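You operate a simulated robot arm through the tools that you are given. There is no shell and no other tool. Be economical: measure what you need, move in short steps, check, and stop when the job is done.

You are at the controls of a simulated robot arm. One attempt, no reset.

TASK
Wind up the cord and shut its blue toggle under the black cover.
Fine: three turns round the spool, pulled tight.
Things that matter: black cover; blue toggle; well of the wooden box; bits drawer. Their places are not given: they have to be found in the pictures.

The check looks at the end state, three seconds after you hand in, the way a careful person would. Anything else that was tipped, shoved, dropped, spilled or broken makes it a failure. Lids that push on must go on centred and level and be pressed home; caps that screw on are set level and turned clockwise until they are tight.

THE ROBOT
A 7-joint arm with a two-finger parallel gripper, fixed in place. Base frame: the origin is at the foot of the arm, x ahead of it, y to its left, z up. Lengths are in mm, angles in degrees, forces in N, time in s.
Its first joint turns from -66.0 to 66.0 degrees. Payload 2.4 kg.
Tool frame: the origin (TCP) lies between the finger pads and is the grasp point; the fingertips stand 30 mm ahead of it; z points along the fingers, y is the line along which they close. Largest opening 94 mm; finger width 28, thickness 10; the body of the gripper, 50 by 96 mm, starts 55 mm behind the TCP.
Orientation is told as [roll, pitch, yaw] about the base's x, y, z axes, in that order, counted from this pose: with the fingers straight down and closing along the base's y, the tool's x points along the base's -x, its y along +y and its z along -z.

THE INTERFACE
- The arm moves only by the tool drive_tool. Its argument "increments" is a list that holds one entry, the list of rows, each a list of 7 numbers: the closure, from 0 (fully open) to 1 (shut), then the shift along the tool's x, y, z in units of 30 mm (1.0 is 30 mm), then the turn, a rotation vector about the tool's x, y, z in units of 5 degrees (1.0 is 5 degrees). In form: [[[gripper, dx, dy, dz, ax, ay, az], ...]]. A call has 1 to 12 rows; each row shifts and turns the commanded pose from where the row before left it, along the tool's axes as they then stand. A call with a number of a shift or a turn outside -1 to 1 is refused whole. Rows are played at 5 a second. More than 50 mm and 8.6 degrees between two rows, or a gripper value outside its range, and nothing of the call is played. Where a pose cannot be reached the arm comes as near as it can. A force on the tool above 90 N (or 10 N above the force at the start of the call, whichever is more), or a blocked arm, ends the call early, and 0.2 s more pass. The fingers move at their own pace (about 153 mm/s each) and stop on an object; they squeeze with about 34 N. The grip force told is the motor's: it shows also when the fingers shut on nothing. Time passes only in rows, and 0.2 s behind the last, so rows that do not move let the fingers close. The reply holds the time, the measured pose of the TCP, the force on the tool along the base axes, the opening and the grip force, in the units named above and with some noise.
- Cameras (640 x 400 px; columns grow to the right, rows downward): "scene" is fixed at [34.5, 486, 1424.8]; the picture's right is [-0.69, -0.72, 0.00], its down [-0.54, 0.52, -0.66] and it looks along [0.47, -0.46, -0.75] (base axes); focal length 347 px, centre (320, 200). "wrist" rides on the gripper at [76, 14, -103] in the tool frame; the picture's right is [-0.18, 0.98, 0.00], its down [-0.75, -0.14, -0.64] and it looks along [-0.63, -0.12, 0.77] (tool axes); focal length 243 px, centre (320, 200).
- get_image(camera): a new picture of that camera. It takes no simulated time.
- measure_at(camera, pixels): for up to 12 pixels [column, row] of the newest picture of that camera ("zoom" is the newest enlarged one), the place [x, y, z] in the base frame of the surface seen there, good to about 2 mm. It takes no simulated time.
- enlarge(camera, box): a new picture of the part [left, top, right, bottom] of that camera's present view, enlarged. It takes no simulated time.
- finish_job(): hands the job in; it is judged then, once.

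Keep the steps short. Do not move on a guess: measure, check each grasp and each placing, and mend mistakes. In all there are 80 turns and 54 pictures (those below and enlarged ones count). Leave the gripper open and the arm clear of the work at the hand-in unless told otherwise, and finish with a single line.

The tools are called after "Call:" as name(argument=value, ...) on one line, values as JSON. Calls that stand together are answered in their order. drive_tool: Moves the arm, as the interface text tells. Its arguments: {"type":"object","properties":{"increments":{"type":"array","items":{"type":"array","items":{"type":"array","items":{"type":"number"}}}}},"required":["increments"]} The other tools are called the same way: get_image (camera) takes a picture; measure_at (camera, pixels) gives the place of the surface under pixels of a picture; enlarge (camera, box) takes an enlarged picture of a part of a camera's view; finish_job () hands the job in.

At the start:

```text
time_s: 0.0
tool_pos: [453.1, 88.1, 875.5]
ee_rot: [0.1, 0.0, -0.1]
contact_force: [0.3, -0.6, 0.0]
finger_gap: 94.2
grasp_force: 0.1
```

scene: 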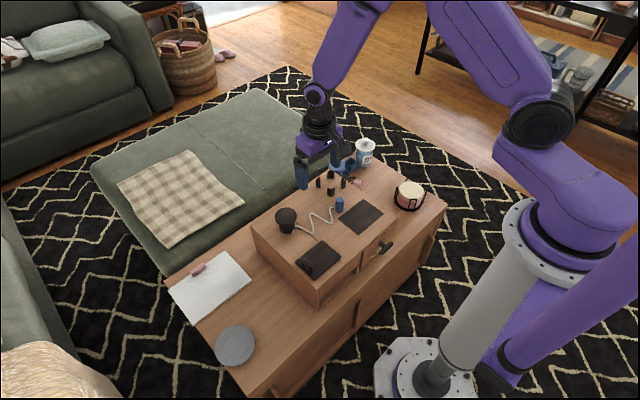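
wrist: 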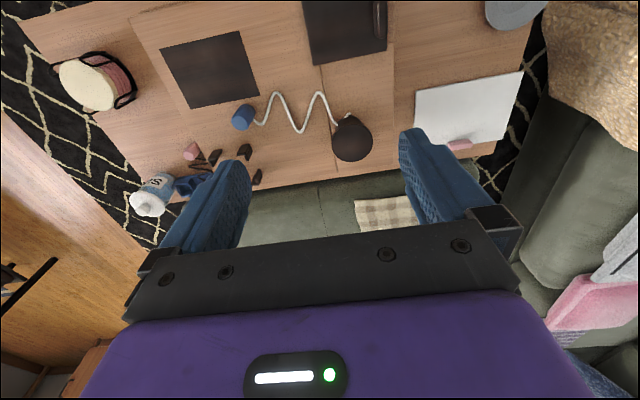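

I see a wooden box with a dark spool (knob), a zigzag white cord, a blue toggle, a dark opening and a dark cover. I'll enlarge the views to tell them apart.

Call:
enlarge(camera="scene", box=[240, 140, 440, 310])

Call:
enlarge(camera="wrist", box=[130, 0, 430, 190])

```text
2.35 times, centred on (340, 225) of scene
```

zoom: 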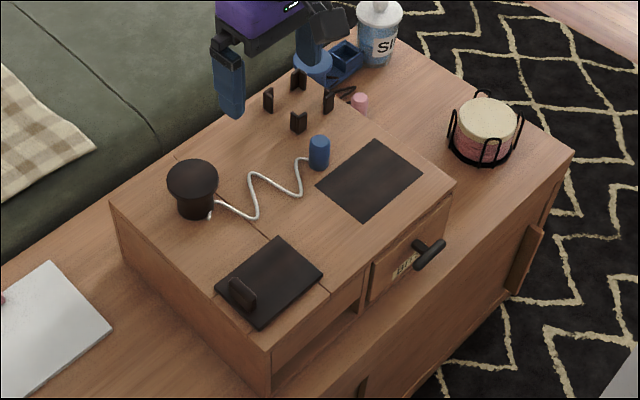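

```text
2.11 times, centred on (280, 95) of wrist
```

zoom: 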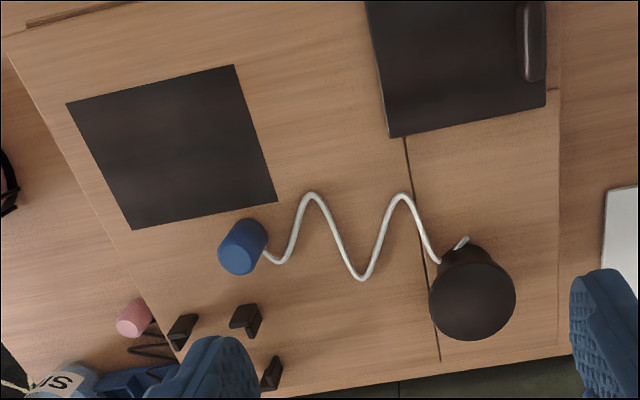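

I'll measure the surfaces: the dark square, the cover and handle, the spool, toggle, posts, the gap in the front and the drawer handle.

Call:
enlarge(camera="scene", box=[290, 190, 410, 310])

Call:
get_image(camera="scene")

Call:
measure_at(camera="wrist", pixels=[[163, 48], [240, 33], [257, 94], [190, 108], [210, 70], [302, 3], [314, 63], [386, 48], [345, 30], [379, 20], [352, 138], [243, 118]])

```text
3.33 times, centred on (350, 250) of scene
```

zoom: 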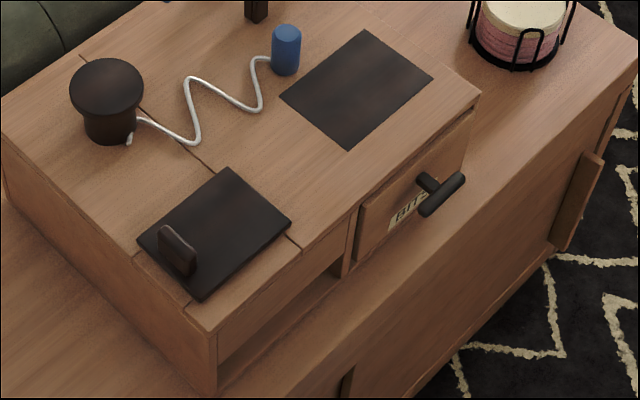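

```text
48 pictures are left
```

scene: 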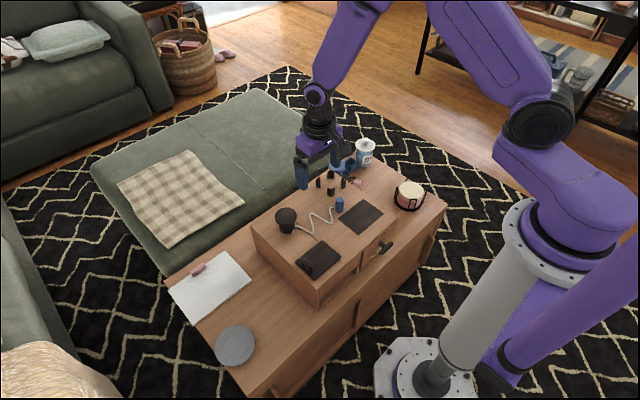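

```text
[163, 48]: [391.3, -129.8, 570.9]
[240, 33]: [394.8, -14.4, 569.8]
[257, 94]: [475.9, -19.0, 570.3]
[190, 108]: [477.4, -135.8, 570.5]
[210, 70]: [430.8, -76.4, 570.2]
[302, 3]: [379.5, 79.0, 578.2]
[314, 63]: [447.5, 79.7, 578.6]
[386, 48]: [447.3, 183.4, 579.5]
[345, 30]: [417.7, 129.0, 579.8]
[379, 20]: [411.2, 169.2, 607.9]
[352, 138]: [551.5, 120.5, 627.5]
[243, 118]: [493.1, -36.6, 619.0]
```

The dark square is flat at box-top level (z 570), so it looks like a mat. The cover is at about 579 with a tab handle up to 608. Now more points, from the scene view.

Call:
enlarge(camera="scene", box=[260, 160, 360, 250])

Call:
measure_at(camera="scene", pixels=[[296, 262], [318, 240], [337, 256], [310, 279], [317, 310], [315, 295], [325, 298], [350, 272], [362, 262], [387, 246], [380, 255], [434, 218]])

```text
4.44 times, centred on (310, 205) of scene
```

zoom: 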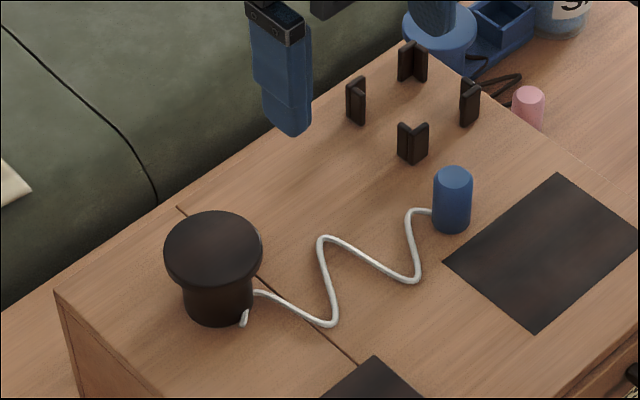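

```text
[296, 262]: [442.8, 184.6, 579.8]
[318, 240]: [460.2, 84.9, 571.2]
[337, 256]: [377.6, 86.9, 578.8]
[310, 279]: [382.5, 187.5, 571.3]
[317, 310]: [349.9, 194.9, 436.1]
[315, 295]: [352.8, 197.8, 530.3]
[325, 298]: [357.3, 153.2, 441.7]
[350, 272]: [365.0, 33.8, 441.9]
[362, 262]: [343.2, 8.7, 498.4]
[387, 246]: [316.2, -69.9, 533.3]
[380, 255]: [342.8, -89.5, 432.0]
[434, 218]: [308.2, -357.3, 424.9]
```

Using the zoom picture, I'll measure the spool, cord, toggle and posts.

Call:
measure_at(camera="zoom", pixels=[[213, 235], [165, 250], [262, 250], [213, 280], [185, 310], [215, 322], [250, 300], [245, 320], [258, 293], [333, 322], [325, 240], [415, 278]])

Call:
measure_at(camera="zoom", pixels=[[412, 214], [430, 210], [453, 178], [452, 228], [436, 205], [468, 205], [350, 90], [362, 122], [412, 50], [413, 128], [412, 162], [468, 90]])

```text
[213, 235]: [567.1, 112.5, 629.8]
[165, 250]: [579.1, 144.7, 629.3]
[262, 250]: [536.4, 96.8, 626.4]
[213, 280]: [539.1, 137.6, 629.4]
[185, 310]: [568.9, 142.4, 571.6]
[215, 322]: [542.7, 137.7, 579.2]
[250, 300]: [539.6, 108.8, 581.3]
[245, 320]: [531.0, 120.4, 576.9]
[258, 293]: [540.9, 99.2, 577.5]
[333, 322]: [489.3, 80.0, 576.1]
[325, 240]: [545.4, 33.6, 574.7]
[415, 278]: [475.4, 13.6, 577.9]
```

```text
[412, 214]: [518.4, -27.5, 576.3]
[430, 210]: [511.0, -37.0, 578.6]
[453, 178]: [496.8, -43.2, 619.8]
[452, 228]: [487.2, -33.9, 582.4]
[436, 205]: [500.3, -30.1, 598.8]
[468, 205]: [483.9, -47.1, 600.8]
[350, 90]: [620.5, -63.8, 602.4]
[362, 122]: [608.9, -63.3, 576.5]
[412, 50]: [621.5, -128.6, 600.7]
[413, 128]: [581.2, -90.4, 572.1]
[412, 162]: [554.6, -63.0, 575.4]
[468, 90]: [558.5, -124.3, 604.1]
```

The spool stands at about (558, 121), with its cap top at 629. I'll lower the arm over free space so the wrist camera sees the spool and cover from close by.

Call:
drive_tool(increments=[[[0, 0.1, 0.1, 0.97, 0, 0, 0], [0, 0.1, 0.1, 0.97, 0, 0, 0], [0, 0.1, 0.1, 0.97, 0, 0, 0], [0, 0.1, 0.1, 0.97, 0, 0, 0], [0, 0.1, 0.1, 0.97, 0, 0, 0], [0, 0, 0.1, 0.97, 0, 0, 0], [0, 0, 0, 0, 0, 0, 0]]])

Call:
get_image(camera="wrist")

Call:
enlarge(camera="wrist", box=[230, 70, 430, 190])

```text
time_s: 1.6
tool_pos: [438.4, 106.6, 698.0]
ee_rot: [0.0, -0.1, 0.0]
contact_force: [0.0, 0.5, 0.5]
finger_gap: 93.9
grasp_force: 0.0
```

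```text
46 pictures are left
```

wrist: 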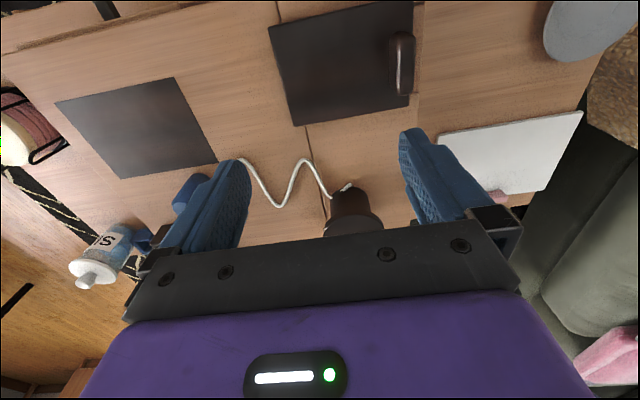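

```text
3.20 times, centred on (330, 130) of wrist
```

zoom: 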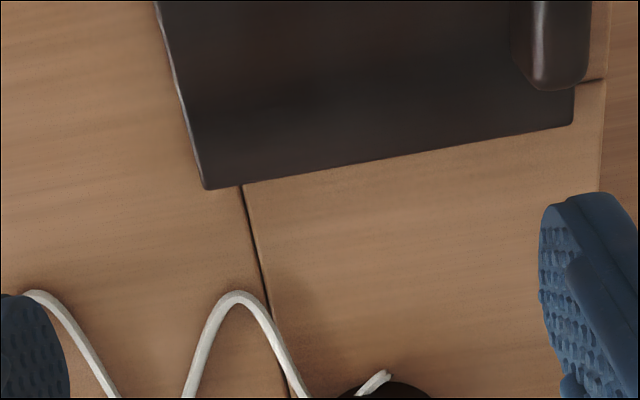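

The spool is hidden by the palm, so I'll back off 80 mm towards the base to see its side and stem.

Call:
drive_tool(increments=[[[0, 0.9, 0, 0, 0, 0, 0], [0, 0.9, 0, 0, 0, 0, 0], [0, 0.9, 0, 0, 0, 0, 0], [0, 0, 0, 0, 0, 0, 0]]])

Call:
get_image(camera="wrist")

Call:
enlarge(camera="wrist", box=[230, 110, 430, 240])

```text
time_s: 2.6
tool_pos: [355.4, 106.6, 700.2]
ee_rot: [0.0, 0.0, 0.0]
contact_force: [0.4, 0.4, 0.1]
finger_gap: 93.9
grasp_force: 0.1
```

```text
44 pictures are left
```

wrist: 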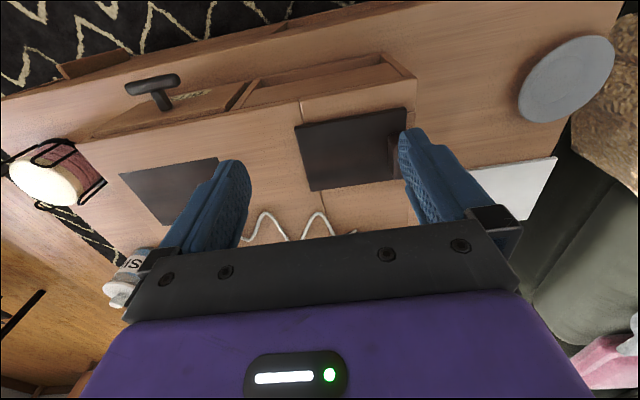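

```text
3.08 times, centred on (330, 175) of wrist
```

zoom: 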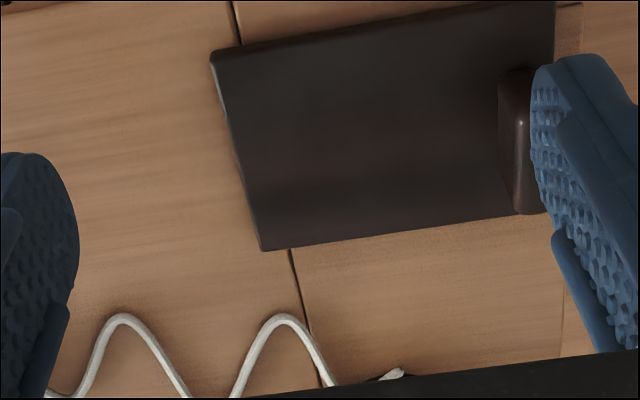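

Moving back hid the spool further. I'll go forward instead, to about x 500 at the same height with tips at 670, above the cap.

Call:
drive_tool(increments=[[[0, -0.97, 0, 0, 0, 0, 0], [0, -0.97, 0, 0, 0, 0, 0], [0, -0.97, 0, 0, 0, 0, 0], [0, -0.97, 0, 0, 0, 0, 0], [0, -0.97, 0, 0, 0, 0, 0], [0, 0, 0, 0, 0, 0, 0]]])

Call:
enlarge(camera="wrist", box=[190, 60, 430, 230])

```text
time_s: 4.0
tool_pos: [503.8, 106.7, 698.2]
ee_rot: [0.0, -0.1, -0.1]
contact_force: [-0.3, 0.4, 0.2]
finger_gap: 94.1
grasp_force: 0.1
```

```text
2.35 times, centred on (310, 145) of wrist
```

zoom: 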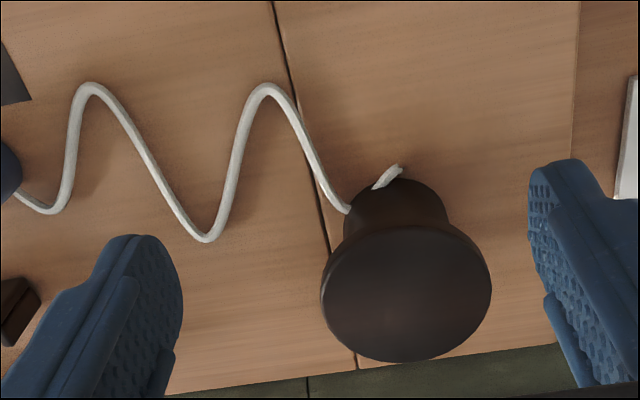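

The cord enters the spool's near-right (−y) side and a loose end shows on the near (−x) side. I'll measure the stem, cap and cord for the geometry.

Call:
measure_at(camera="zoom", pixels=[[322, 295], [491, 290], [405, 358], [405, 232], [405, 295], [400, 190], [348, 212], [440, 210], [395, 172], [378, 186], [268, 90], [205, 238]])

Call:
measure_at(camera="zoom", pixels=[[90, 88], [48, 210], [350, 208], [325, 180], [300, 130], [240, 150], [285, 50], [342, 310], [358, 365], [578, 60], [400, 212], [415, 182]])

```text
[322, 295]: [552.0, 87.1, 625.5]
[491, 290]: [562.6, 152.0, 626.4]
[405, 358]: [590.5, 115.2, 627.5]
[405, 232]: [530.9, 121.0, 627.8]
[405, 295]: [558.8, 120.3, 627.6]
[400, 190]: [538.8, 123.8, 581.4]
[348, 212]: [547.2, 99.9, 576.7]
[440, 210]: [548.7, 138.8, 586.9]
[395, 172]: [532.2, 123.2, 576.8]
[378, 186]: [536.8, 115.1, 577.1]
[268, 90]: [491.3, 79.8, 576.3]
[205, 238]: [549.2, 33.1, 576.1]
```

```text
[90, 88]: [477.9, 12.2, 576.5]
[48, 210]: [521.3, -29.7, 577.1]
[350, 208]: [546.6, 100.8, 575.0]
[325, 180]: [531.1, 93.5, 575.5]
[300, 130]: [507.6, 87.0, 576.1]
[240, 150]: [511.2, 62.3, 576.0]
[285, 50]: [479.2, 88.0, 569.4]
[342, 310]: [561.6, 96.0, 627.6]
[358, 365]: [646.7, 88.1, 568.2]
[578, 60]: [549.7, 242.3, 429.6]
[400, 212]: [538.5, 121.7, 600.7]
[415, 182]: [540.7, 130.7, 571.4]
```

Spool: centre about (560, 120), cap Ø about 64 with its top at 627.5, stem radius about 21. I'll test whether it turns, starting by moving above it and lowering the open fingers round the cap (15 mm clearance each side).

Call:
drive_tool(increments=[[[0, -0.94, 0.22, 0, 0, 0, 0], [0, -0.94, 0.22, 0, 0, 0, 0], [0, 0, 0, 0, 0, 0, 0], [0, 0, 0, 0.8, 0, 0, 0], [0, 0, 0, 0.8, 0, 0, 0], [0, 0, 0, 0.8, 0, 0, 0], [0, 0, 0, 0, 0, 0, 0]]])

Call:
get_image(camera="wrist")

```text
time_s: 5.6
tool_pos: [558.3, 121.7, 628.4]
ee_rot: [0.0, -0.2, 0.0]
contact_force: [-0.8, -0.8, 0.4]
finger_gap: 94.2
grasp_force: 0.0
```

```text
41 pictures are left
```

wrist: 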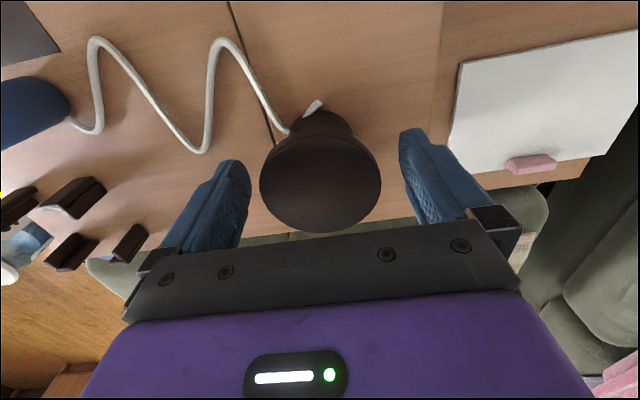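

The cap lies between the fingers. I'll lower 6 mm, shut on the cap, then try a small 8° turn.

Call:
drive_tool(increments=[[[0, 0, 0, 0.2, 0, 0, 0], [1, 0, 0, 0, 0, 0, 0], [1, 0, 0, 0, 0, 0, 0], [1, 0, 0, 0, 0, 0, 0]]])

Call:
drive_tool(increments=[[[1, 0, 0, 0, 0, 0, -0.8], [1, 0, 0, 0, 0, 0, -0.8], [1, 0, 0, 0, 0, 0, 0]]])

Call:
get_image(camera="wrist")

```text
time_s: 6.6
tool_pos: [556.3, 120.0, 621.1]
ee_rot: [0.0, 0.1, 0.0]
contact_force: [-2.2, -2.0, 0.3]
finger_gap: 68.6
grasp_force: 33.7
```

```text
time_s: 7.4
tool_pos: [558.2, 118.7, 620.4]
ee_rot: [-0.1, -0.1, 8.5]
contact_force: [1.8, -7.7, 0.2]
finger_gap: 68.3
grasp_force: 33.6
```

```text
40 pictures are left
```

wrist: 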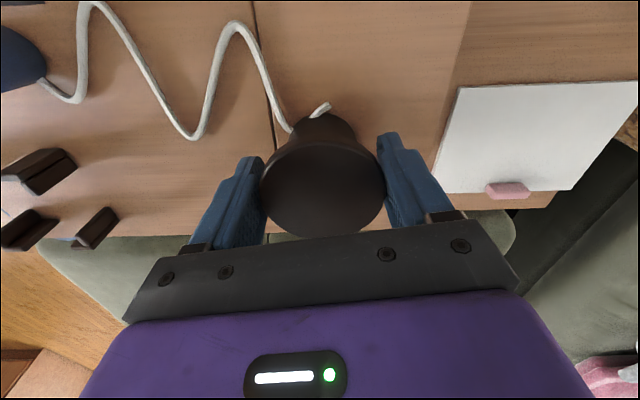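

I'll measure the loose end's tip to see whether the spool turned with the gripper.

Call:
measure_at(camera="wrist", pixels=[[328, 105], [318, 113], [290, 128], [240, 25], [190, 134]])

Call:
drive_tool(increments=[[[1, 0, 0, 0, 0, 0, -1], [1, 0, 0, 0, 0, 0, -1], [1, 0, 0, 0, 0, 0, -1], [1, 0, 0, 0, 0, 0, -1], [1, 0, 0, 0, 0, 0, 0]]])

Call:
get_image(camera="wrist")

```text
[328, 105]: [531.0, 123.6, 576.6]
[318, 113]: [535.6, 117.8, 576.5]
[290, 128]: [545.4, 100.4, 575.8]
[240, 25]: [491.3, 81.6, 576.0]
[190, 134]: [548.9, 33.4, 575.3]
```

```text
time_s: 8.6
tool_pos: [559.9, 121.7, 622.4]
ee_rot: [-0.2, -0.3, 28.1]
contact_force: [8.2, 5.4, -9.3]
finger_gap: 66.5
grasp_force: 33.6
```

```text
39 pictures are left
```

wrist: 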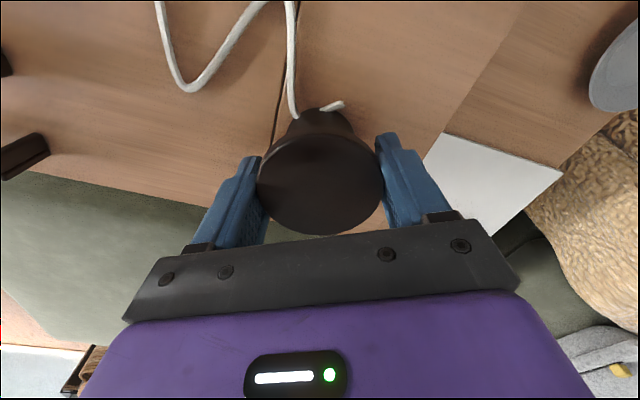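

The gripper slipped round while the loose end stayed at (531, 123). The spool is fixed, so the toggle must be carried round it. I'll let go, rise, turn back and look at the cover first.

Call:
drive_tool(increments=[[[0, 0, 0, 0, 0, 0, 0], [0, 0, 0, 0, 0, 0, 0], [0, 0, 0, -0.9, 0, 0, 0], [0, 0, 0, -0.9, 0, 0, 0], [0, 0, 0, -0.9, 0, 0, 0.9], [0, 0, 0, -0.9, 0, 0, 0.9], [0, 0, 0, 0, 0, 0, 1], [0, 0, 0, 0, 0, 0, 1], [0, 0, 0, 0, 0, 0, 1], [0, 0, 0, 0, 0, 0, 0.8], [0, 0, 0, 0, 0, 0, 0]]])

Call:
drive_tool(increments=[[[0, 0.9, 0.2, 0, 0, 0, 0], [0, 0.9, 0.2, 0, 0, 0, 0], [0, 0.9, 0.2, 0, 0, 0, 0], [0, 0.9, 0.2, 0, 0, 0, 0], [0, 0.9, 0.2, 0, 0, 0, 0], [0, 0, 0.2, 0, 0, 0, 0], [0, 0, 0, 0, 0, 0, 0]]])

Call:
get_image(camera="wrist")

```text
time_s: 11.0
tool_pos: [559.6, 121.2, 729.7]
ee_rot: [-0.1, -0.1, -0.1]
contact_force: [-0.1, 0.1, 0.2]
finger_gap: 94.1
grasp_force: 0.1
```

```text
time_s: 12.6
tool_pos: [424.2, 156.2, 731.5]
ee_rot: [0.0, -0.1, 0.0]
contact_force: [-0.1, -0.5, -0.5]
finger_gap: 93.8
grasp_force: 0.1
```

```text
38 pictures are left
```

wrist: 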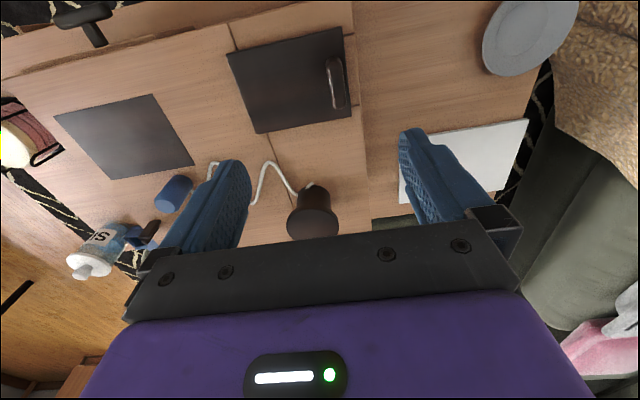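

Enlarging the cover for its exact corners and handle.

Call:
enlarge(camera="wrist", box=[215, 15, 375, 145])

```text
3.08 times, centred on (295, 80) of wrist
```

zoom: 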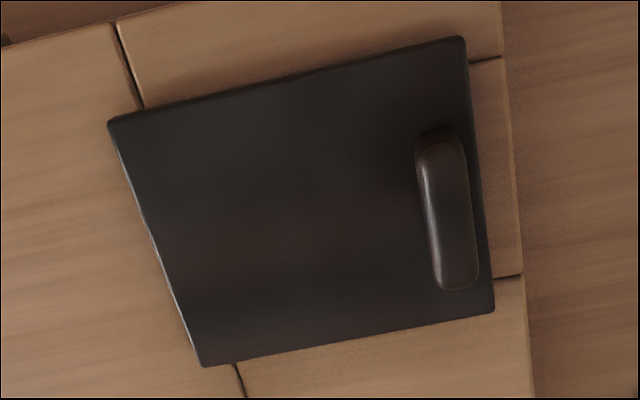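

Call:
measure_at(camera="zoom", pixels=[[112, 124], [460, 42], [490, 308], [205, 362], [440, 150], [457, 275], [425, 210], [470, 210], [480, 62], [505, 277], [510, 200], [150, 240]])

```text
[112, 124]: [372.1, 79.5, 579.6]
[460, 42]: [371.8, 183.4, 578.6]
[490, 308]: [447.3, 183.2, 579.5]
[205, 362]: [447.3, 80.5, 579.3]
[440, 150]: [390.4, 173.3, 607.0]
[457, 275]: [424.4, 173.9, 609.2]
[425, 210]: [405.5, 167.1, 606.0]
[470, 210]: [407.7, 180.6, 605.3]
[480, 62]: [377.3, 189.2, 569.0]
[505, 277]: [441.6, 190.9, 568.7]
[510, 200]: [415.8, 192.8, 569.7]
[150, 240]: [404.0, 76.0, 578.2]
```

Cover: x 371–448, y 78–184. The handle is centred at (408, 174), 13 thick, top 608. I'll go above it and lower until the tips are just clear of the plate (TCP z 614).

Call:
drive_tool(increments=[[[0, 0.54, 0.59, 0, 0, 0, 0], [0, 0, 0, 0.97, 0, 0, 0], [0, 0, 0, 0.97, 0, 0, 0], [0, 0, 0, 0.97, 0, 0, 0], [0, 0, 0, 0.97, 0, 0, 0], [0, 0, 0, 0, 0, 0, 0]]])

Call:
drive_tool(increments=[[[0.5, 0, 0, 0, 0, 0, 0], [1, 0, 0, 0, 0, 0, 0], [1, 0, 0, 0, 0, 0, 0], [1, 0, 0, 0, 0, 0, 0]]])

Call:
get_image(camera="wrist")

```text
time_s: 14.0
tool_pos: [406.9, 173.6, 614.7]
ee_rot: [0.0, -0.1, 0.0]
contact_force: [0.5, 0.4, -0.1]
finger_gap: 93.8
grasp_force: 0.1
```

```text
time_s: 15.0
tool_pos: [407.3, 174.1, 614.7]
ee_rot: [0.1, -0.1, 0.1]
contact_force: [1.4, 0.8, 0.7]
finger_gap: 13.3
grasp_force: 34.4
```

```text
36 pictures are left
```

wrist: 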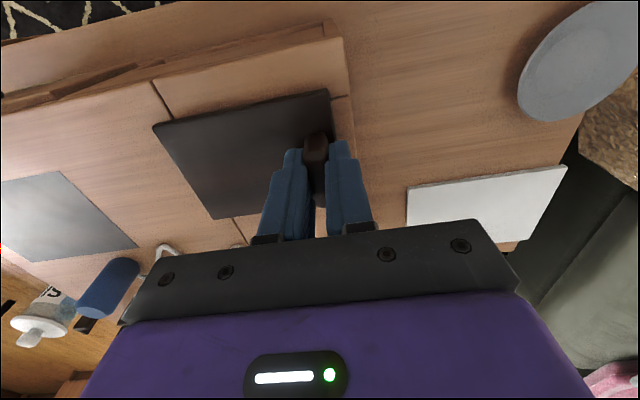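

The handle is gripped at 13 mm. I'll lift slowly by 15 mm and check the force and the tilt.

Call:
drive_tool(increments=[[[1, 0, 0, -0.15, 0, 0, 0], [1, 0, 0, -0.15, 0, 0, 0], [1, 0, 0, -0.2, 0, 0, 0], [1, 0, 0, 0, 0, 0, 0]]])

Call:
enlarge(camera="scene", box=[270, 200, 390, 310])

```text
time_s: 16.0
tool_pos: [407.7, 171.7, 630.0]
ee_rot: [0.1, -0.1, -0.1]
contact_force: [2.9, -4.7, -25.7]
finger_gap: 13.9
grasp_force: 33.8
```

```text
3.64 times, centred on (330, 255) of scene
```

zoom: 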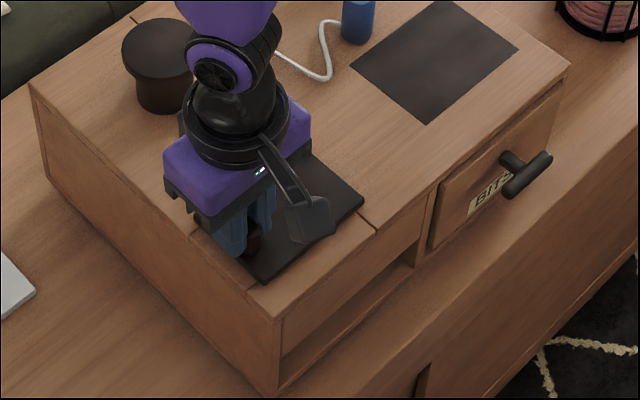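

There's 26 N of resistance on lifting. I'll measure whether the cover rose, tilted or is held.

Call:
measure_at(camera="zoom", pixels=[[358, 200], [330, 165], [320, 235], [262, 278], [252, 240], [300, 265], [345, 180], [285, 255]])

Call:
enlarge(camera="wrist", box=[130, 50, 390, 230])

```text
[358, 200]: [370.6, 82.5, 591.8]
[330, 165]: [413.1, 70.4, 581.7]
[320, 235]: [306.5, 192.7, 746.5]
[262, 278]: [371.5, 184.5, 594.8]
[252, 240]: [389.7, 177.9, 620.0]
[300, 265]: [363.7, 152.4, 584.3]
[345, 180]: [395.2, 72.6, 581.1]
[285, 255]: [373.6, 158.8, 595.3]
```

```text
2.22 times, centred on (260, 140) of wrist
```

zoom: 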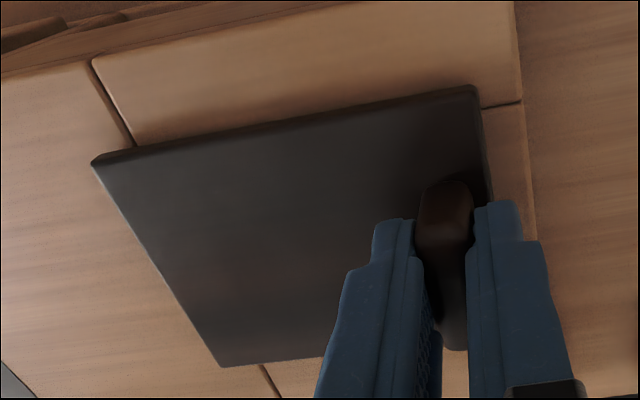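

The cover is free: it rose about 14 mm, is nearly level, and is just heavy. I'll lift a little more and carry it slowly sideways towards the mat, keeping x low to clear the cord.

Call:
drive_tool(increments=[[[1, 0, 0, -0.2, 0, 0, 0], [1, 0, 0, -0.15, 0, 0, 0], [1, 0, -0.3, 0, 0, 0, 0], [1, 0, -0.5, 0, 0, 0, 0], [1, 0, -0.6, 0, 0, 0, 0], [1, 0, -0.6, 0, 0, 0, 0], [1, 0, -0.6, 0, 0, 0, 0], [1, 0, -0.5, 0, 0, 0, 0], [1, 0, -0.3, 0, 0, 0, 0], [1, 0, 0, 0, 0, 0, 0]]])

Call:
get_image(camera="scene")

```text
time_s: 18.2
tool_pos: [408.1, 71.1, 639.4]
ee_rot: [0.0, -0.1, 0.2]
contact_force: [-3.5, 6.4, -17.8]
finger_gap: 14.7
grasp_force: 33.9
```

```text
33 pictures are left
```

scene: 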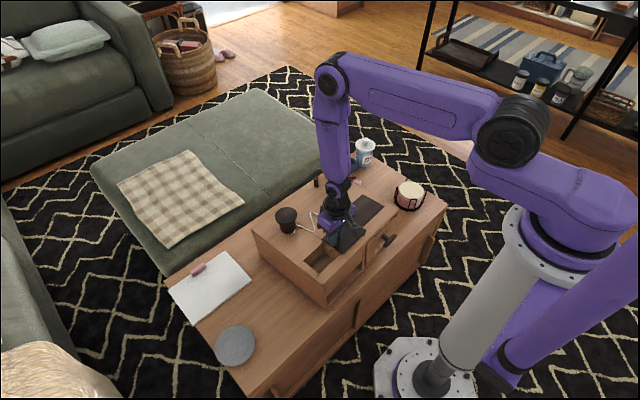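

The cover is moving and the well is visible. Carrying on to the mat.

Call:
drive_tool(increments=[[[1, 0, -0.3, 0, 0, 0, 0], [1, 0, -0.5, 0, 0, 0, 0], [1, 0, -0.6, 0, 0, 0, 0], [1, 0, -0.6, 0, 0, 0, 0], [1, -0.2, -0.6, 0, 0, 0, 0], [1, -0.3, -0.5, 0, 0, 0, 0], [1, -0.25, -0.35, 0, 0, 0, 0], [1, 0, 0, 0, 0, 0, 0]]])

Call:
enlarge(camera="scene", box=[280, 150, 420, 280])

Call:
enlarge(camera="wrist", box=[60, 20, 400, 240])

```text
time_s: 20.0
tool_pos: [429.8, -31.5, 639.2]
ee_rot: [0.0, -0.1, 0.0]
contact_force: [1.5, 3.2, -26.3]
finger_gap: 16.4
grasp_force: 34.7
```

```text
3.08 times, centred on (350, 215) of scene
```

zoom: 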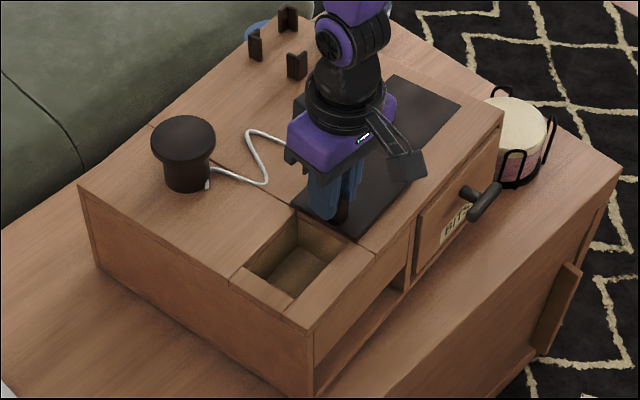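

```text
1.82 times, centred on (230, 130) of wrist
```

zoom: 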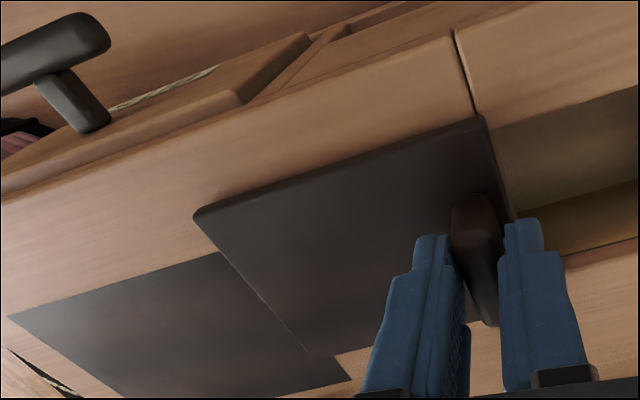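

The finger gap has grown to 16.4, so I'll measure the tilt of the plate before lowering.

Call:
measure_at(camera="zoom", pixels=[[200, 214], [475, 125], [320, 345], [465, 300], [250, 280], [395, 180], [480, 215], [10, 318], [345, 378], [130, 385], [220, 255], [505, 190]])

```text
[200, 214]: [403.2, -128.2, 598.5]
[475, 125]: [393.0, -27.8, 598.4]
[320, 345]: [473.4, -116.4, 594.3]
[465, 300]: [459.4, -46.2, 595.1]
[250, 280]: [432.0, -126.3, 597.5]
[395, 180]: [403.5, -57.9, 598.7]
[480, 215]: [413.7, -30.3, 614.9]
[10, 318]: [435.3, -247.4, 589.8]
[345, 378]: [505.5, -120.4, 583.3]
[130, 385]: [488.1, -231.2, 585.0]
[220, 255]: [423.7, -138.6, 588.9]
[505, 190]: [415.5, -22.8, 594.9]
```

The box itself seems to have shifted, since the mat is now measured near y −247. I'll look at the whole scene before doing anything else.

Call:
get_image(camera="scene")

Call:
get_image(camera="wrist")

```text
30 pictures are left
```

scene: 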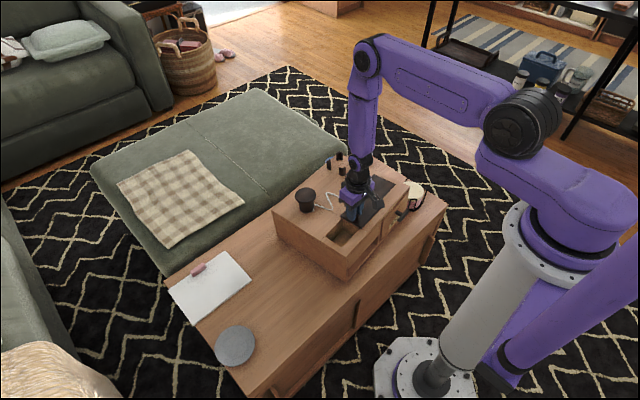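

```text
29 pictures are left
```

wrist: 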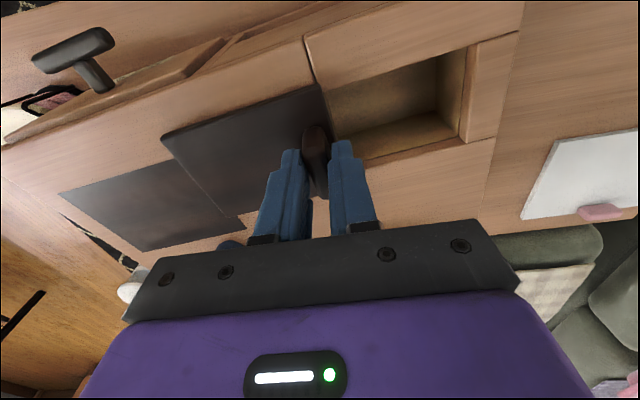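

The box was lifted and dragged along, so the cover is captive on it and slides on a rail. It hit its stop after about 100 mm. I'll look at what the box now touches.

Call:
enlarge(camera="scene", box=[330, 130, 450, 230])

Call:
measure_at(camera="scene", pixels=[[304, 190], [272, 212], [348, 258], [410, 184], [349, 278], [300, 225], [275, 235], [392, 250], [340, 230], [325, 205], [409, 205], [375, 205]])

```text
4.00 times, centred on (390, 180) of scene
```

zoom: 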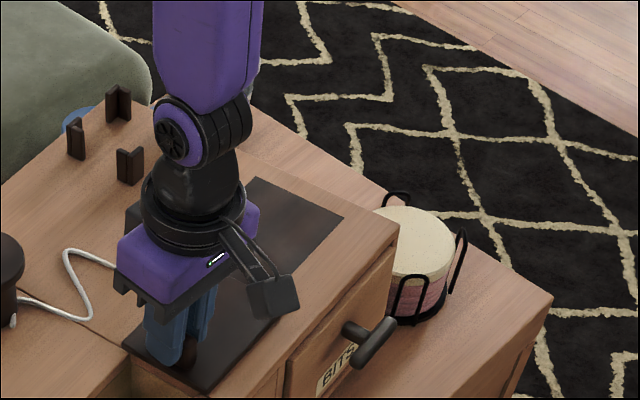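

```text
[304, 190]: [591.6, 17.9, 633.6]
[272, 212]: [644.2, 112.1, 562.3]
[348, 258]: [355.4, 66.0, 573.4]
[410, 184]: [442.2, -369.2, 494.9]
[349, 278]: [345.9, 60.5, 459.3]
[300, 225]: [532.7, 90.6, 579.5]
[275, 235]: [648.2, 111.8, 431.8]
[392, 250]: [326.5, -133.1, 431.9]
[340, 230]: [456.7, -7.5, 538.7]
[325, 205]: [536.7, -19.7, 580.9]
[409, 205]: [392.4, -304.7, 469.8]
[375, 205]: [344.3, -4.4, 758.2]
```

The box hangs slightly tilted, shifted by roughly −110 to −130 mm in y and turned a little. I'll set it down gently, release the handle, then measure and bring it back.

Call:
drive_tool(increments=[[[1, 0, 0, 0.15, 0, 0, 0], [1, 0, 0, 0.15, 0, 0, 0], [1, 0, 0, 0.15, 0, 0, 0], [1, 0, 0, 0.15, 0, 0, 0], [1, 0, 0, 0.12, 0, 0, 0], [1, 0, 0, 0.06, 0, 0, 0], [1, 0, 0, 0, 0, 0, 0]]])

```text
time_s: 21.6
tool_pos: [432.8, -31.3, 617.3]
ee_rot: [0.0, -0.3, 0.0]
contact_force: [-3.2, 11.4, 32.4]
finger_gap: 15.0
grasp_force: 33.9
```

It is down (pressing 32 N). I'll open, rise and look.

Call:
drive_tool(increments=[[[0.6, 0, 0, -0.1, 0, 0, 0], [0.6, 0, 0, -0.2, 0, 0, 0], [0.6, 0, 0, -0.8, 0, 0, 0], [0.4, 0, 0, -1, 0, 0, 0], [0, 0, 0, -1, 0, 0, 0], [0, 0, 0, -1, 0, 0, 0], [0, 0, 0, -1, 0, 0, 0], [0, 0, 0, -1, 0, 0, 0], [0, 0, 0, 0, 0, 0, 0]]])

Call:
get_image(camera="wrist")

Call:
get_image(camera="scene")

```text
time_s: 23.6
tool_pos: [429.3, -32.9, 799.4]
ee_rot: [0.0, 0.0, 0.0]
contact_force: [-0.2, 0.3, 0.4]
finger_gap: 94.0
grasp_force: 0.1
```

```text
27 pictures are left
```

wrist: 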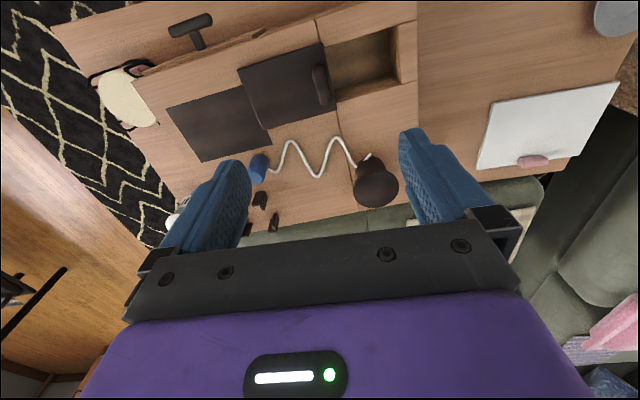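

```text
26 pictures are left
```

scene: 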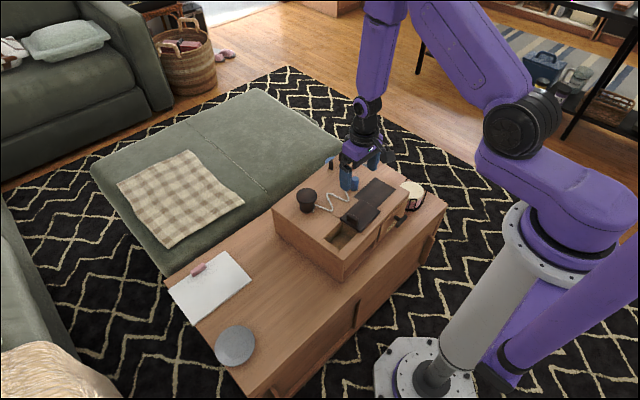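

Box is down, cover at rest, toggle still standing on it. Now measuring the box pose.

Call:
measure_at(camera="wrist", pixels=[[376, 190], [167, 108], [235, 89], [205, 161], [258, 167], [322, 85], [398, 78], [395, 28], [417, 110], [417, 30], [338, 100], [318, 45]])

Call:
measure_at(camera="wrist", pixels=[[135, 90], [150, 130], [155, 100], [128, 100], [100, 90], [175, 205], [130, 250], [260, 200], [355, 60], [350, 95], [240, 70], [280, 128]])

Call:
enlarge(camera="wrist", box=[60, 0, 300, 250])

```text
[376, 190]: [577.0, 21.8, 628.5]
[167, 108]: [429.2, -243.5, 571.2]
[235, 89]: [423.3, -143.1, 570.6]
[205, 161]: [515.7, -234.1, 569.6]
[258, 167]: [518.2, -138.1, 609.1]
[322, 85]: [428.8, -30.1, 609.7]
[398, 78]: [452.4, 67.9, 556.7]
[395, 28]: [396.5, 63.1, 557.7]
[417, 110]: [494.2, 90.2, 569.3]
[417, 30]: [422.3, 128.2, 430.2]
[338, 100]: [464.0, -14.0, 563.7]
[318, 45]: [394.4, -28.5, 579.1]
```

```text
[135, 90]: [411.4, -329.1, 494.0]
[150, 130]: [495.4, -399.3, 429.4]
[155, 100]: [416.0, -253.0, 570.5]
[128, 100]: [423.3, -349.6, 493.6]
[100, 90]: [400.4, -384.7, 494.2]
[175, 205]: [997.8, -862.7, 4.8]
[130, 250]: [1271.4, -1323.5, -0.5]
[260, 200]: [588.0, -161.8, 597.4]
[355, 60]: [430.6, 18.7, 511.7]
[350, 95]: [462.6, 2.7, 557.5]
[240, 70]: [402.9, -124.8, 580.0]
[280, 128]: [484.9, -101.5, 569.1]
```

```text
1.60 times, centred on (180, 125) of wrist
```

zoom: 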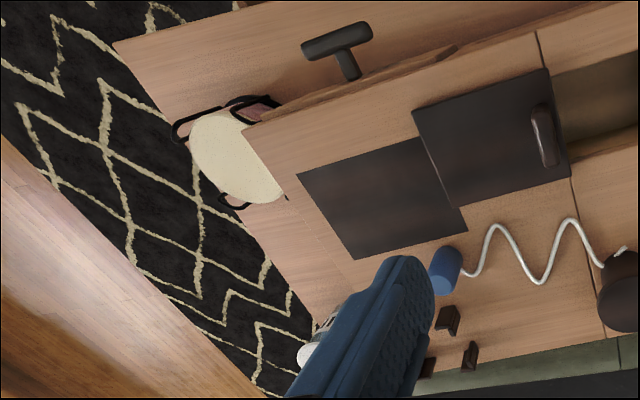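

The spool has moved from (560, 120) to (577, 22), and the box is turned about +5°. I plan to push it back with the open fingers as a two-point pusher on its right side. First I need to see that side, so I'll go to (450, −200, 800).

Call:
drive_tool(increments=[[[0, -0.12, -0.93, 0, 0, 0, 0], [0, -0.12, -0.93, 0, 0, 0, 0], [0, -0.12, -0.93, 0, 0, 0, 0], [0, -0.12, -0.93, 0, 0, 0, 0], [0, -0.12, -0.93, 0, 0, 0, 0], [0, -0.1, -0.93, 0, 0, 0, 0], [0, 0, 0, 0, 0, 0, 0]]])

Call:
get_image(camera="wrist")

```text
time_s: 25.2
tool_pos: [450.3, -198.9, 800.2]
ee_rot: [0.0, -0.1, 0.0]
contact_force: [-0.9, -0.3, 0.1]
finger_gap: 94.3
grasp_force: 0.0
```

```text
24 pictures are left
```

wrist: 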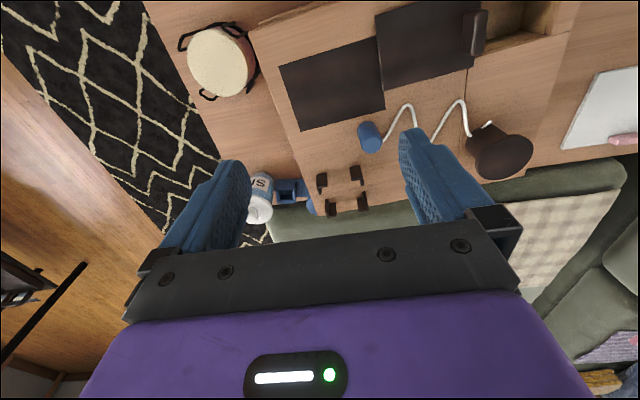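

Call:
enlarge(camera="wrist", box=[200, 100, 380, 225])

Call:
measure_at(camera="wrist", pixels=[[248, 28], [275, 90], [303, 165], [290, 160], [272, 130], [262, 192], [290, 188], [258, 80], [222, 60], [250, 60], [312, 205], [285, 195]])

```text
3.20 times, centred on (290, 162) of wrist
```

zoom: 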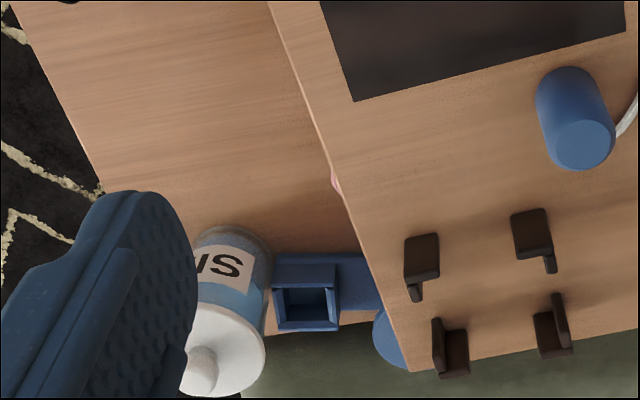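

```text
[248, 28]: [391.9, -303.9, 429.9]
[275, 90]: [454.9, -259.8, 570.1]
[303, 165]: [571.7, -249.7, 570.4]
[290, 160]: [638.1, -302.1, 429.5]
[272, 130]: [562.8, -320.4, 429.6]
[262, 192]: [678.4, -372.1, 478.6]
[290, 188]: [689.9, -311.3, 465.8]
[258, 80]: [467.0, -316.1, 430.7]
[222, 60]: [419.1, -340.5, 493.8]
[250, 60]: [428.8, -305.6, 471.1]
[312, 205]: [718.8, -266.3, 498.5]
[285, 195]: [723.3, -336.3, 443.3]
```

The right face runs from (455, −260) to (572, −250). The bottle, tray and basket look untouched, and the pink peg stands just beside the box at about (595, −258). I'll turn the gripper 90° and bring it beside that face at about x 515, where there is room.

Call:
drive_tool(increments=[[[0, -0.72, -0.8, 0, 0, 0, 0], [0, -0.72, -0.8, 0, 0, 0, 0], [0, -0.72, -0.8, 0, 0, 0, 0], [0, 0, -0.75, 0, 0, 0, 0], [0, 0, 0, 0, 0, 0, -1], [0, 0, 0, 0, 0, 0, -1], [0, 0, 0, 0, 0, 0, -1], [0, 0, 0, 0, 0, 0, -1], [0, 0, 0, 0, 0, 0, -1], [0, 0, 0, 0, 0, 0, -1], [0, 0, 0, 0, 0, 0, -1], [0, 0, 0, 0, 0, 0, -1]]])

Call:
drive_tool(increments=[[[0, 0, 0, 0, 0, 0, -1], [0, 0, 0, 0, 0, 0, -1], [0, 0, 0, 0, 0, 0, -1], [0, 0, 0, 0, 0, 0, -1], [0, 0, 0, 0, 0, 0, -1], [0, 0, 0, 0, 0, 0, -1], [0, 0, 0, 0, 0, 0, -1], [0, 0, 0, 0, 0, 0, -1], [0, 0, 0, 0, 0, 0, -1], [0, 0, 0, 0, 0, 0, -1], [0, 0, 0, 0, 0, 0, 0]]])

Call:
get_image(camera="wrist")

```text
time_s: 27.8
tool_pos: [516.0, -294.0, 800.0]
ee_rot: [0.1, -0.1, 40.1]
contact_force: [0.0, 0.1, -0.1]
finger_gap: 94.1
grasp_force: 0.1
```

```text
time_s: 30.2
tool_pos: [514.3, -294.7, 800.3]
ee_rot: [-0.1, 0.0, 90.1]
contact_force: [-0.4, -0.2, 0.2]
finger_gap: 94.2
grasp_force: 0.0
```

```text
22 pictures are left
```

wrist: 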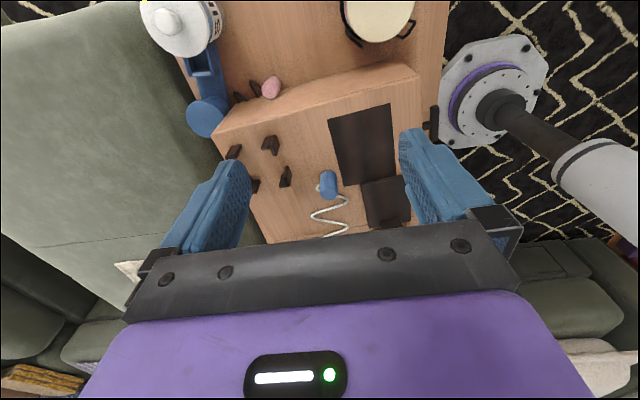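

The pink peg is at (270, 86) by the box's right face. I'll measure it, its base, the face and the basket edge.

Call:
enlarge(camera="wrist", box=[180, 40, 440, 200])

Call:
measure_at(camera="wrist", pixels=[[270, 84], [263, 92], [280, 90], [300, 95], [220, 130], [418, 68], [350, 35], [375, 38], [345, 5], [408, 30], [415, 75], [250, 95]])

```text
2.46 times, centred on (310, 120) of wrist
```

zoom: 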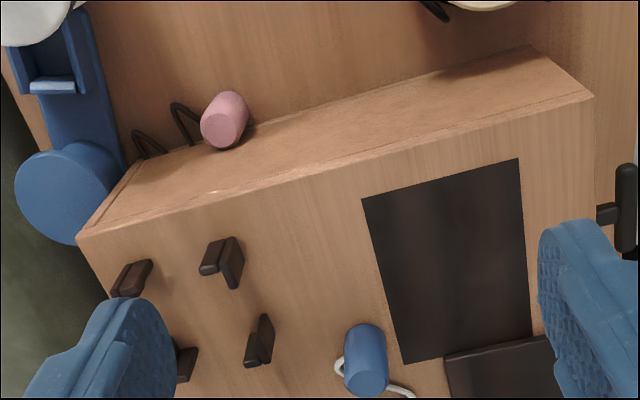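

```text
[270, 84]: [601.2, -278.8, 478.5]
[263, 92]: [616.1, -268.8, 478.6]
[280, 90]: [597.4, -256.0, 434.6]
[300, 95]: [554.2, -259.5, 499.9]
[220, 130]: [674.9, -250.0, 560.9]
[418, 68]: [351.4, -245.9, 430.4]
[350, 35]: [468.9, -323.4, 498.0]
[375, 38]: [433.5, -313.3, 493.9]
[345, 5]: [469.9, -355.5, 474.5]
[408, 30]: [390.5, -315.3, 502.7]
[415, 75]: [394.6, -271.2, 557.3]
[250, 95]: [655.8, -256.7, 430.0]
```

The way is clear: the peg starts at x 586 and the basket handle ends near y −323. I'll lower to z 530, beside the box.

Call:
drive_tool(increments=[[[0, -0.1, 0, 1, 0, 0, 0], [0, 0, 0, 1, 0, 0, 0], [0, 0, 0, 1, 0, 0, 0], [0, 0, 0, 1, 0, 0, 0], [0, 0, 0, 1, 0, 0, 0], [0, 0, 0, 1, 0, 0, 0], [0, 0, 0, 1, 0, 0, 0], [0, 0, 0, 1, 0, 0, 0], [0, 0, 0, 1, 0, 0, 0], [0, 0, 0, 0, 0, 0, 0]]])

Call:
drive_tool(increments=[[[0, -0.25, 0, 0, 0, 0, 0], [0, -0.25, 0, 0, 0, 0, 0], [0, -0.25, 0.06, 0, 0, 0, 0], [0, -0.25, 0.06, 0, 0, 0, 0], [0, -0.25, 0.06, 0, 0, 0, 0], [0, -0.25, 0.06, 0, 0, 0, 0], [0, 0, 0, 0, 0, 0, 0]]])

```text
time_s: 32.4
tool_pos: [501.8, -285.4, 579.2]
ee_rot: [-0.1, 0.0, 89.9]
contact_force: [0.1, -0.1, -0.4]
finger_gap: 93.8
grasp_force: 0.1
out of reach, approached as far as the arm can: row 7, 8, 9
```

```text
time_s: 34.0
tool_pos: [495.8, -242.0, 580.5]
ee_rot: [0.0, -0.1, 90.0]
contact_force: [-0.2, -8.8, -2.9]
finger_gap: 94.1
grasp_force: 0.0
```

The arm could only get down to z 580 (tips at 550, 20 mm below the box top), and there is 9 N of contact. Checking whether the box is moving.

Call:
enlarge(camera="scene", box=[260, 130, 450, 290])

Call:
measure_at(camera="zoom", pixels=[[150, 190], [300, 380]])

```text
2.50 times, centred on (355, 210) of scene
```

zoom: 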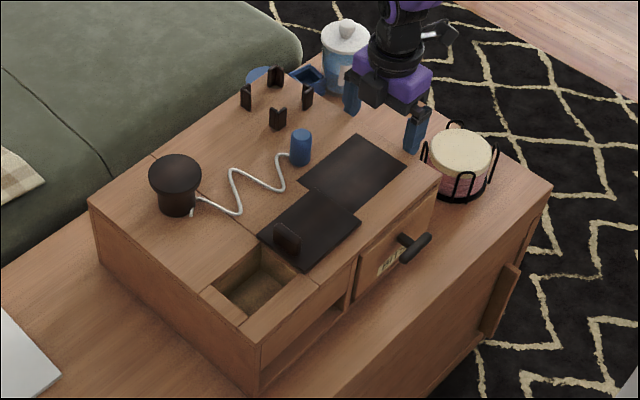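

```text
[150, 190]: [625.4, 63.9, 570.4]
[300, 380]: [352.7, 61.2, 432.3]
```

The box follows the push. I'll push about 45 mm further, with a slight pull towards the base, then measure.

Call:
drive_tool(increments=[[[0, -0.25, 0.07, 0, 0, 0, 0], [0, -0.25, 0.07, 0, 0, 0, 0], [0, -0.25, 0.07, 0, 0, 0, 0], [0, -0.25, 0.07, 0, 0, 0, 0], [0, -0.25, 0.07, 0, 0, 0, 0], [0, -0.25, 0.07, 0, 0, 0, 0], [0, 0, 0, 0, 0, 0, 0]]])

Call:
enlarge(camera="scene", box=[250, 130, 450, 290])

Call:
measure_at(camera="zoom", pixels=[[150, 180], [300, 380], [140, 190]])

```text
time_s: 35.6
tool_pos: [484.0, -197.5, 579.3]
ee_rot: [-0.2, 0.0, 89.8]
contact_force: [2.4, -15.3, 4.3]
finger_gap: 93.8
grasp_force: 0.1
```

```text
2.50 times, centred on (350, 210) of scene
```

zoom: 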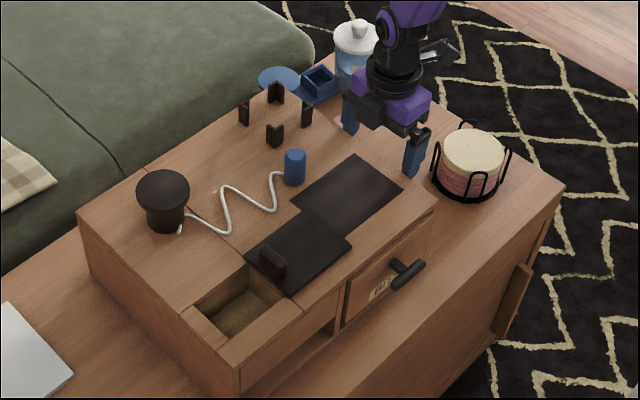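

```text
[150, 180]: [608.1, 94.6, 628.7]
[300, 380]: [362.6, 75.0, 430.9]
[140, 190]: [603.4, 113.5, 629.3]
```

Call:
measure_at(camera="zoom", pixels=[[163, 186], [137, 195], [189, 195], [355, 156], [402, 191], [291, 205], [296, 155], [240, 370], [217, 362], [80, 212], [180, 310], [434, 210]])

```text
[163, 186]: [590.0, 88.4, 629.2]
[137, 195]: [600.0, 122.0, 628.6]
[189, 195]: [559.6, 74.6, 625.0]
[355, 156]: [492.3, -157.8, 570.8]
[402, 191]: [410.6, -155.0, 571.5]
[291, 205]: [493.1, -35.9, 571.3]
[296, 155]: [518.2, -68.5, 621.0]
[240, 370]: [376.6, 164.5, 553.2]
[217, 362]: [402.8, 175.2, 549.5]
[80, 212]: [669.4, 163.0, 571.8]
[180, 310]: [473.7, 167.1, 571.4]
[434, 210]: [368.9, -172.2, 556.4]
```

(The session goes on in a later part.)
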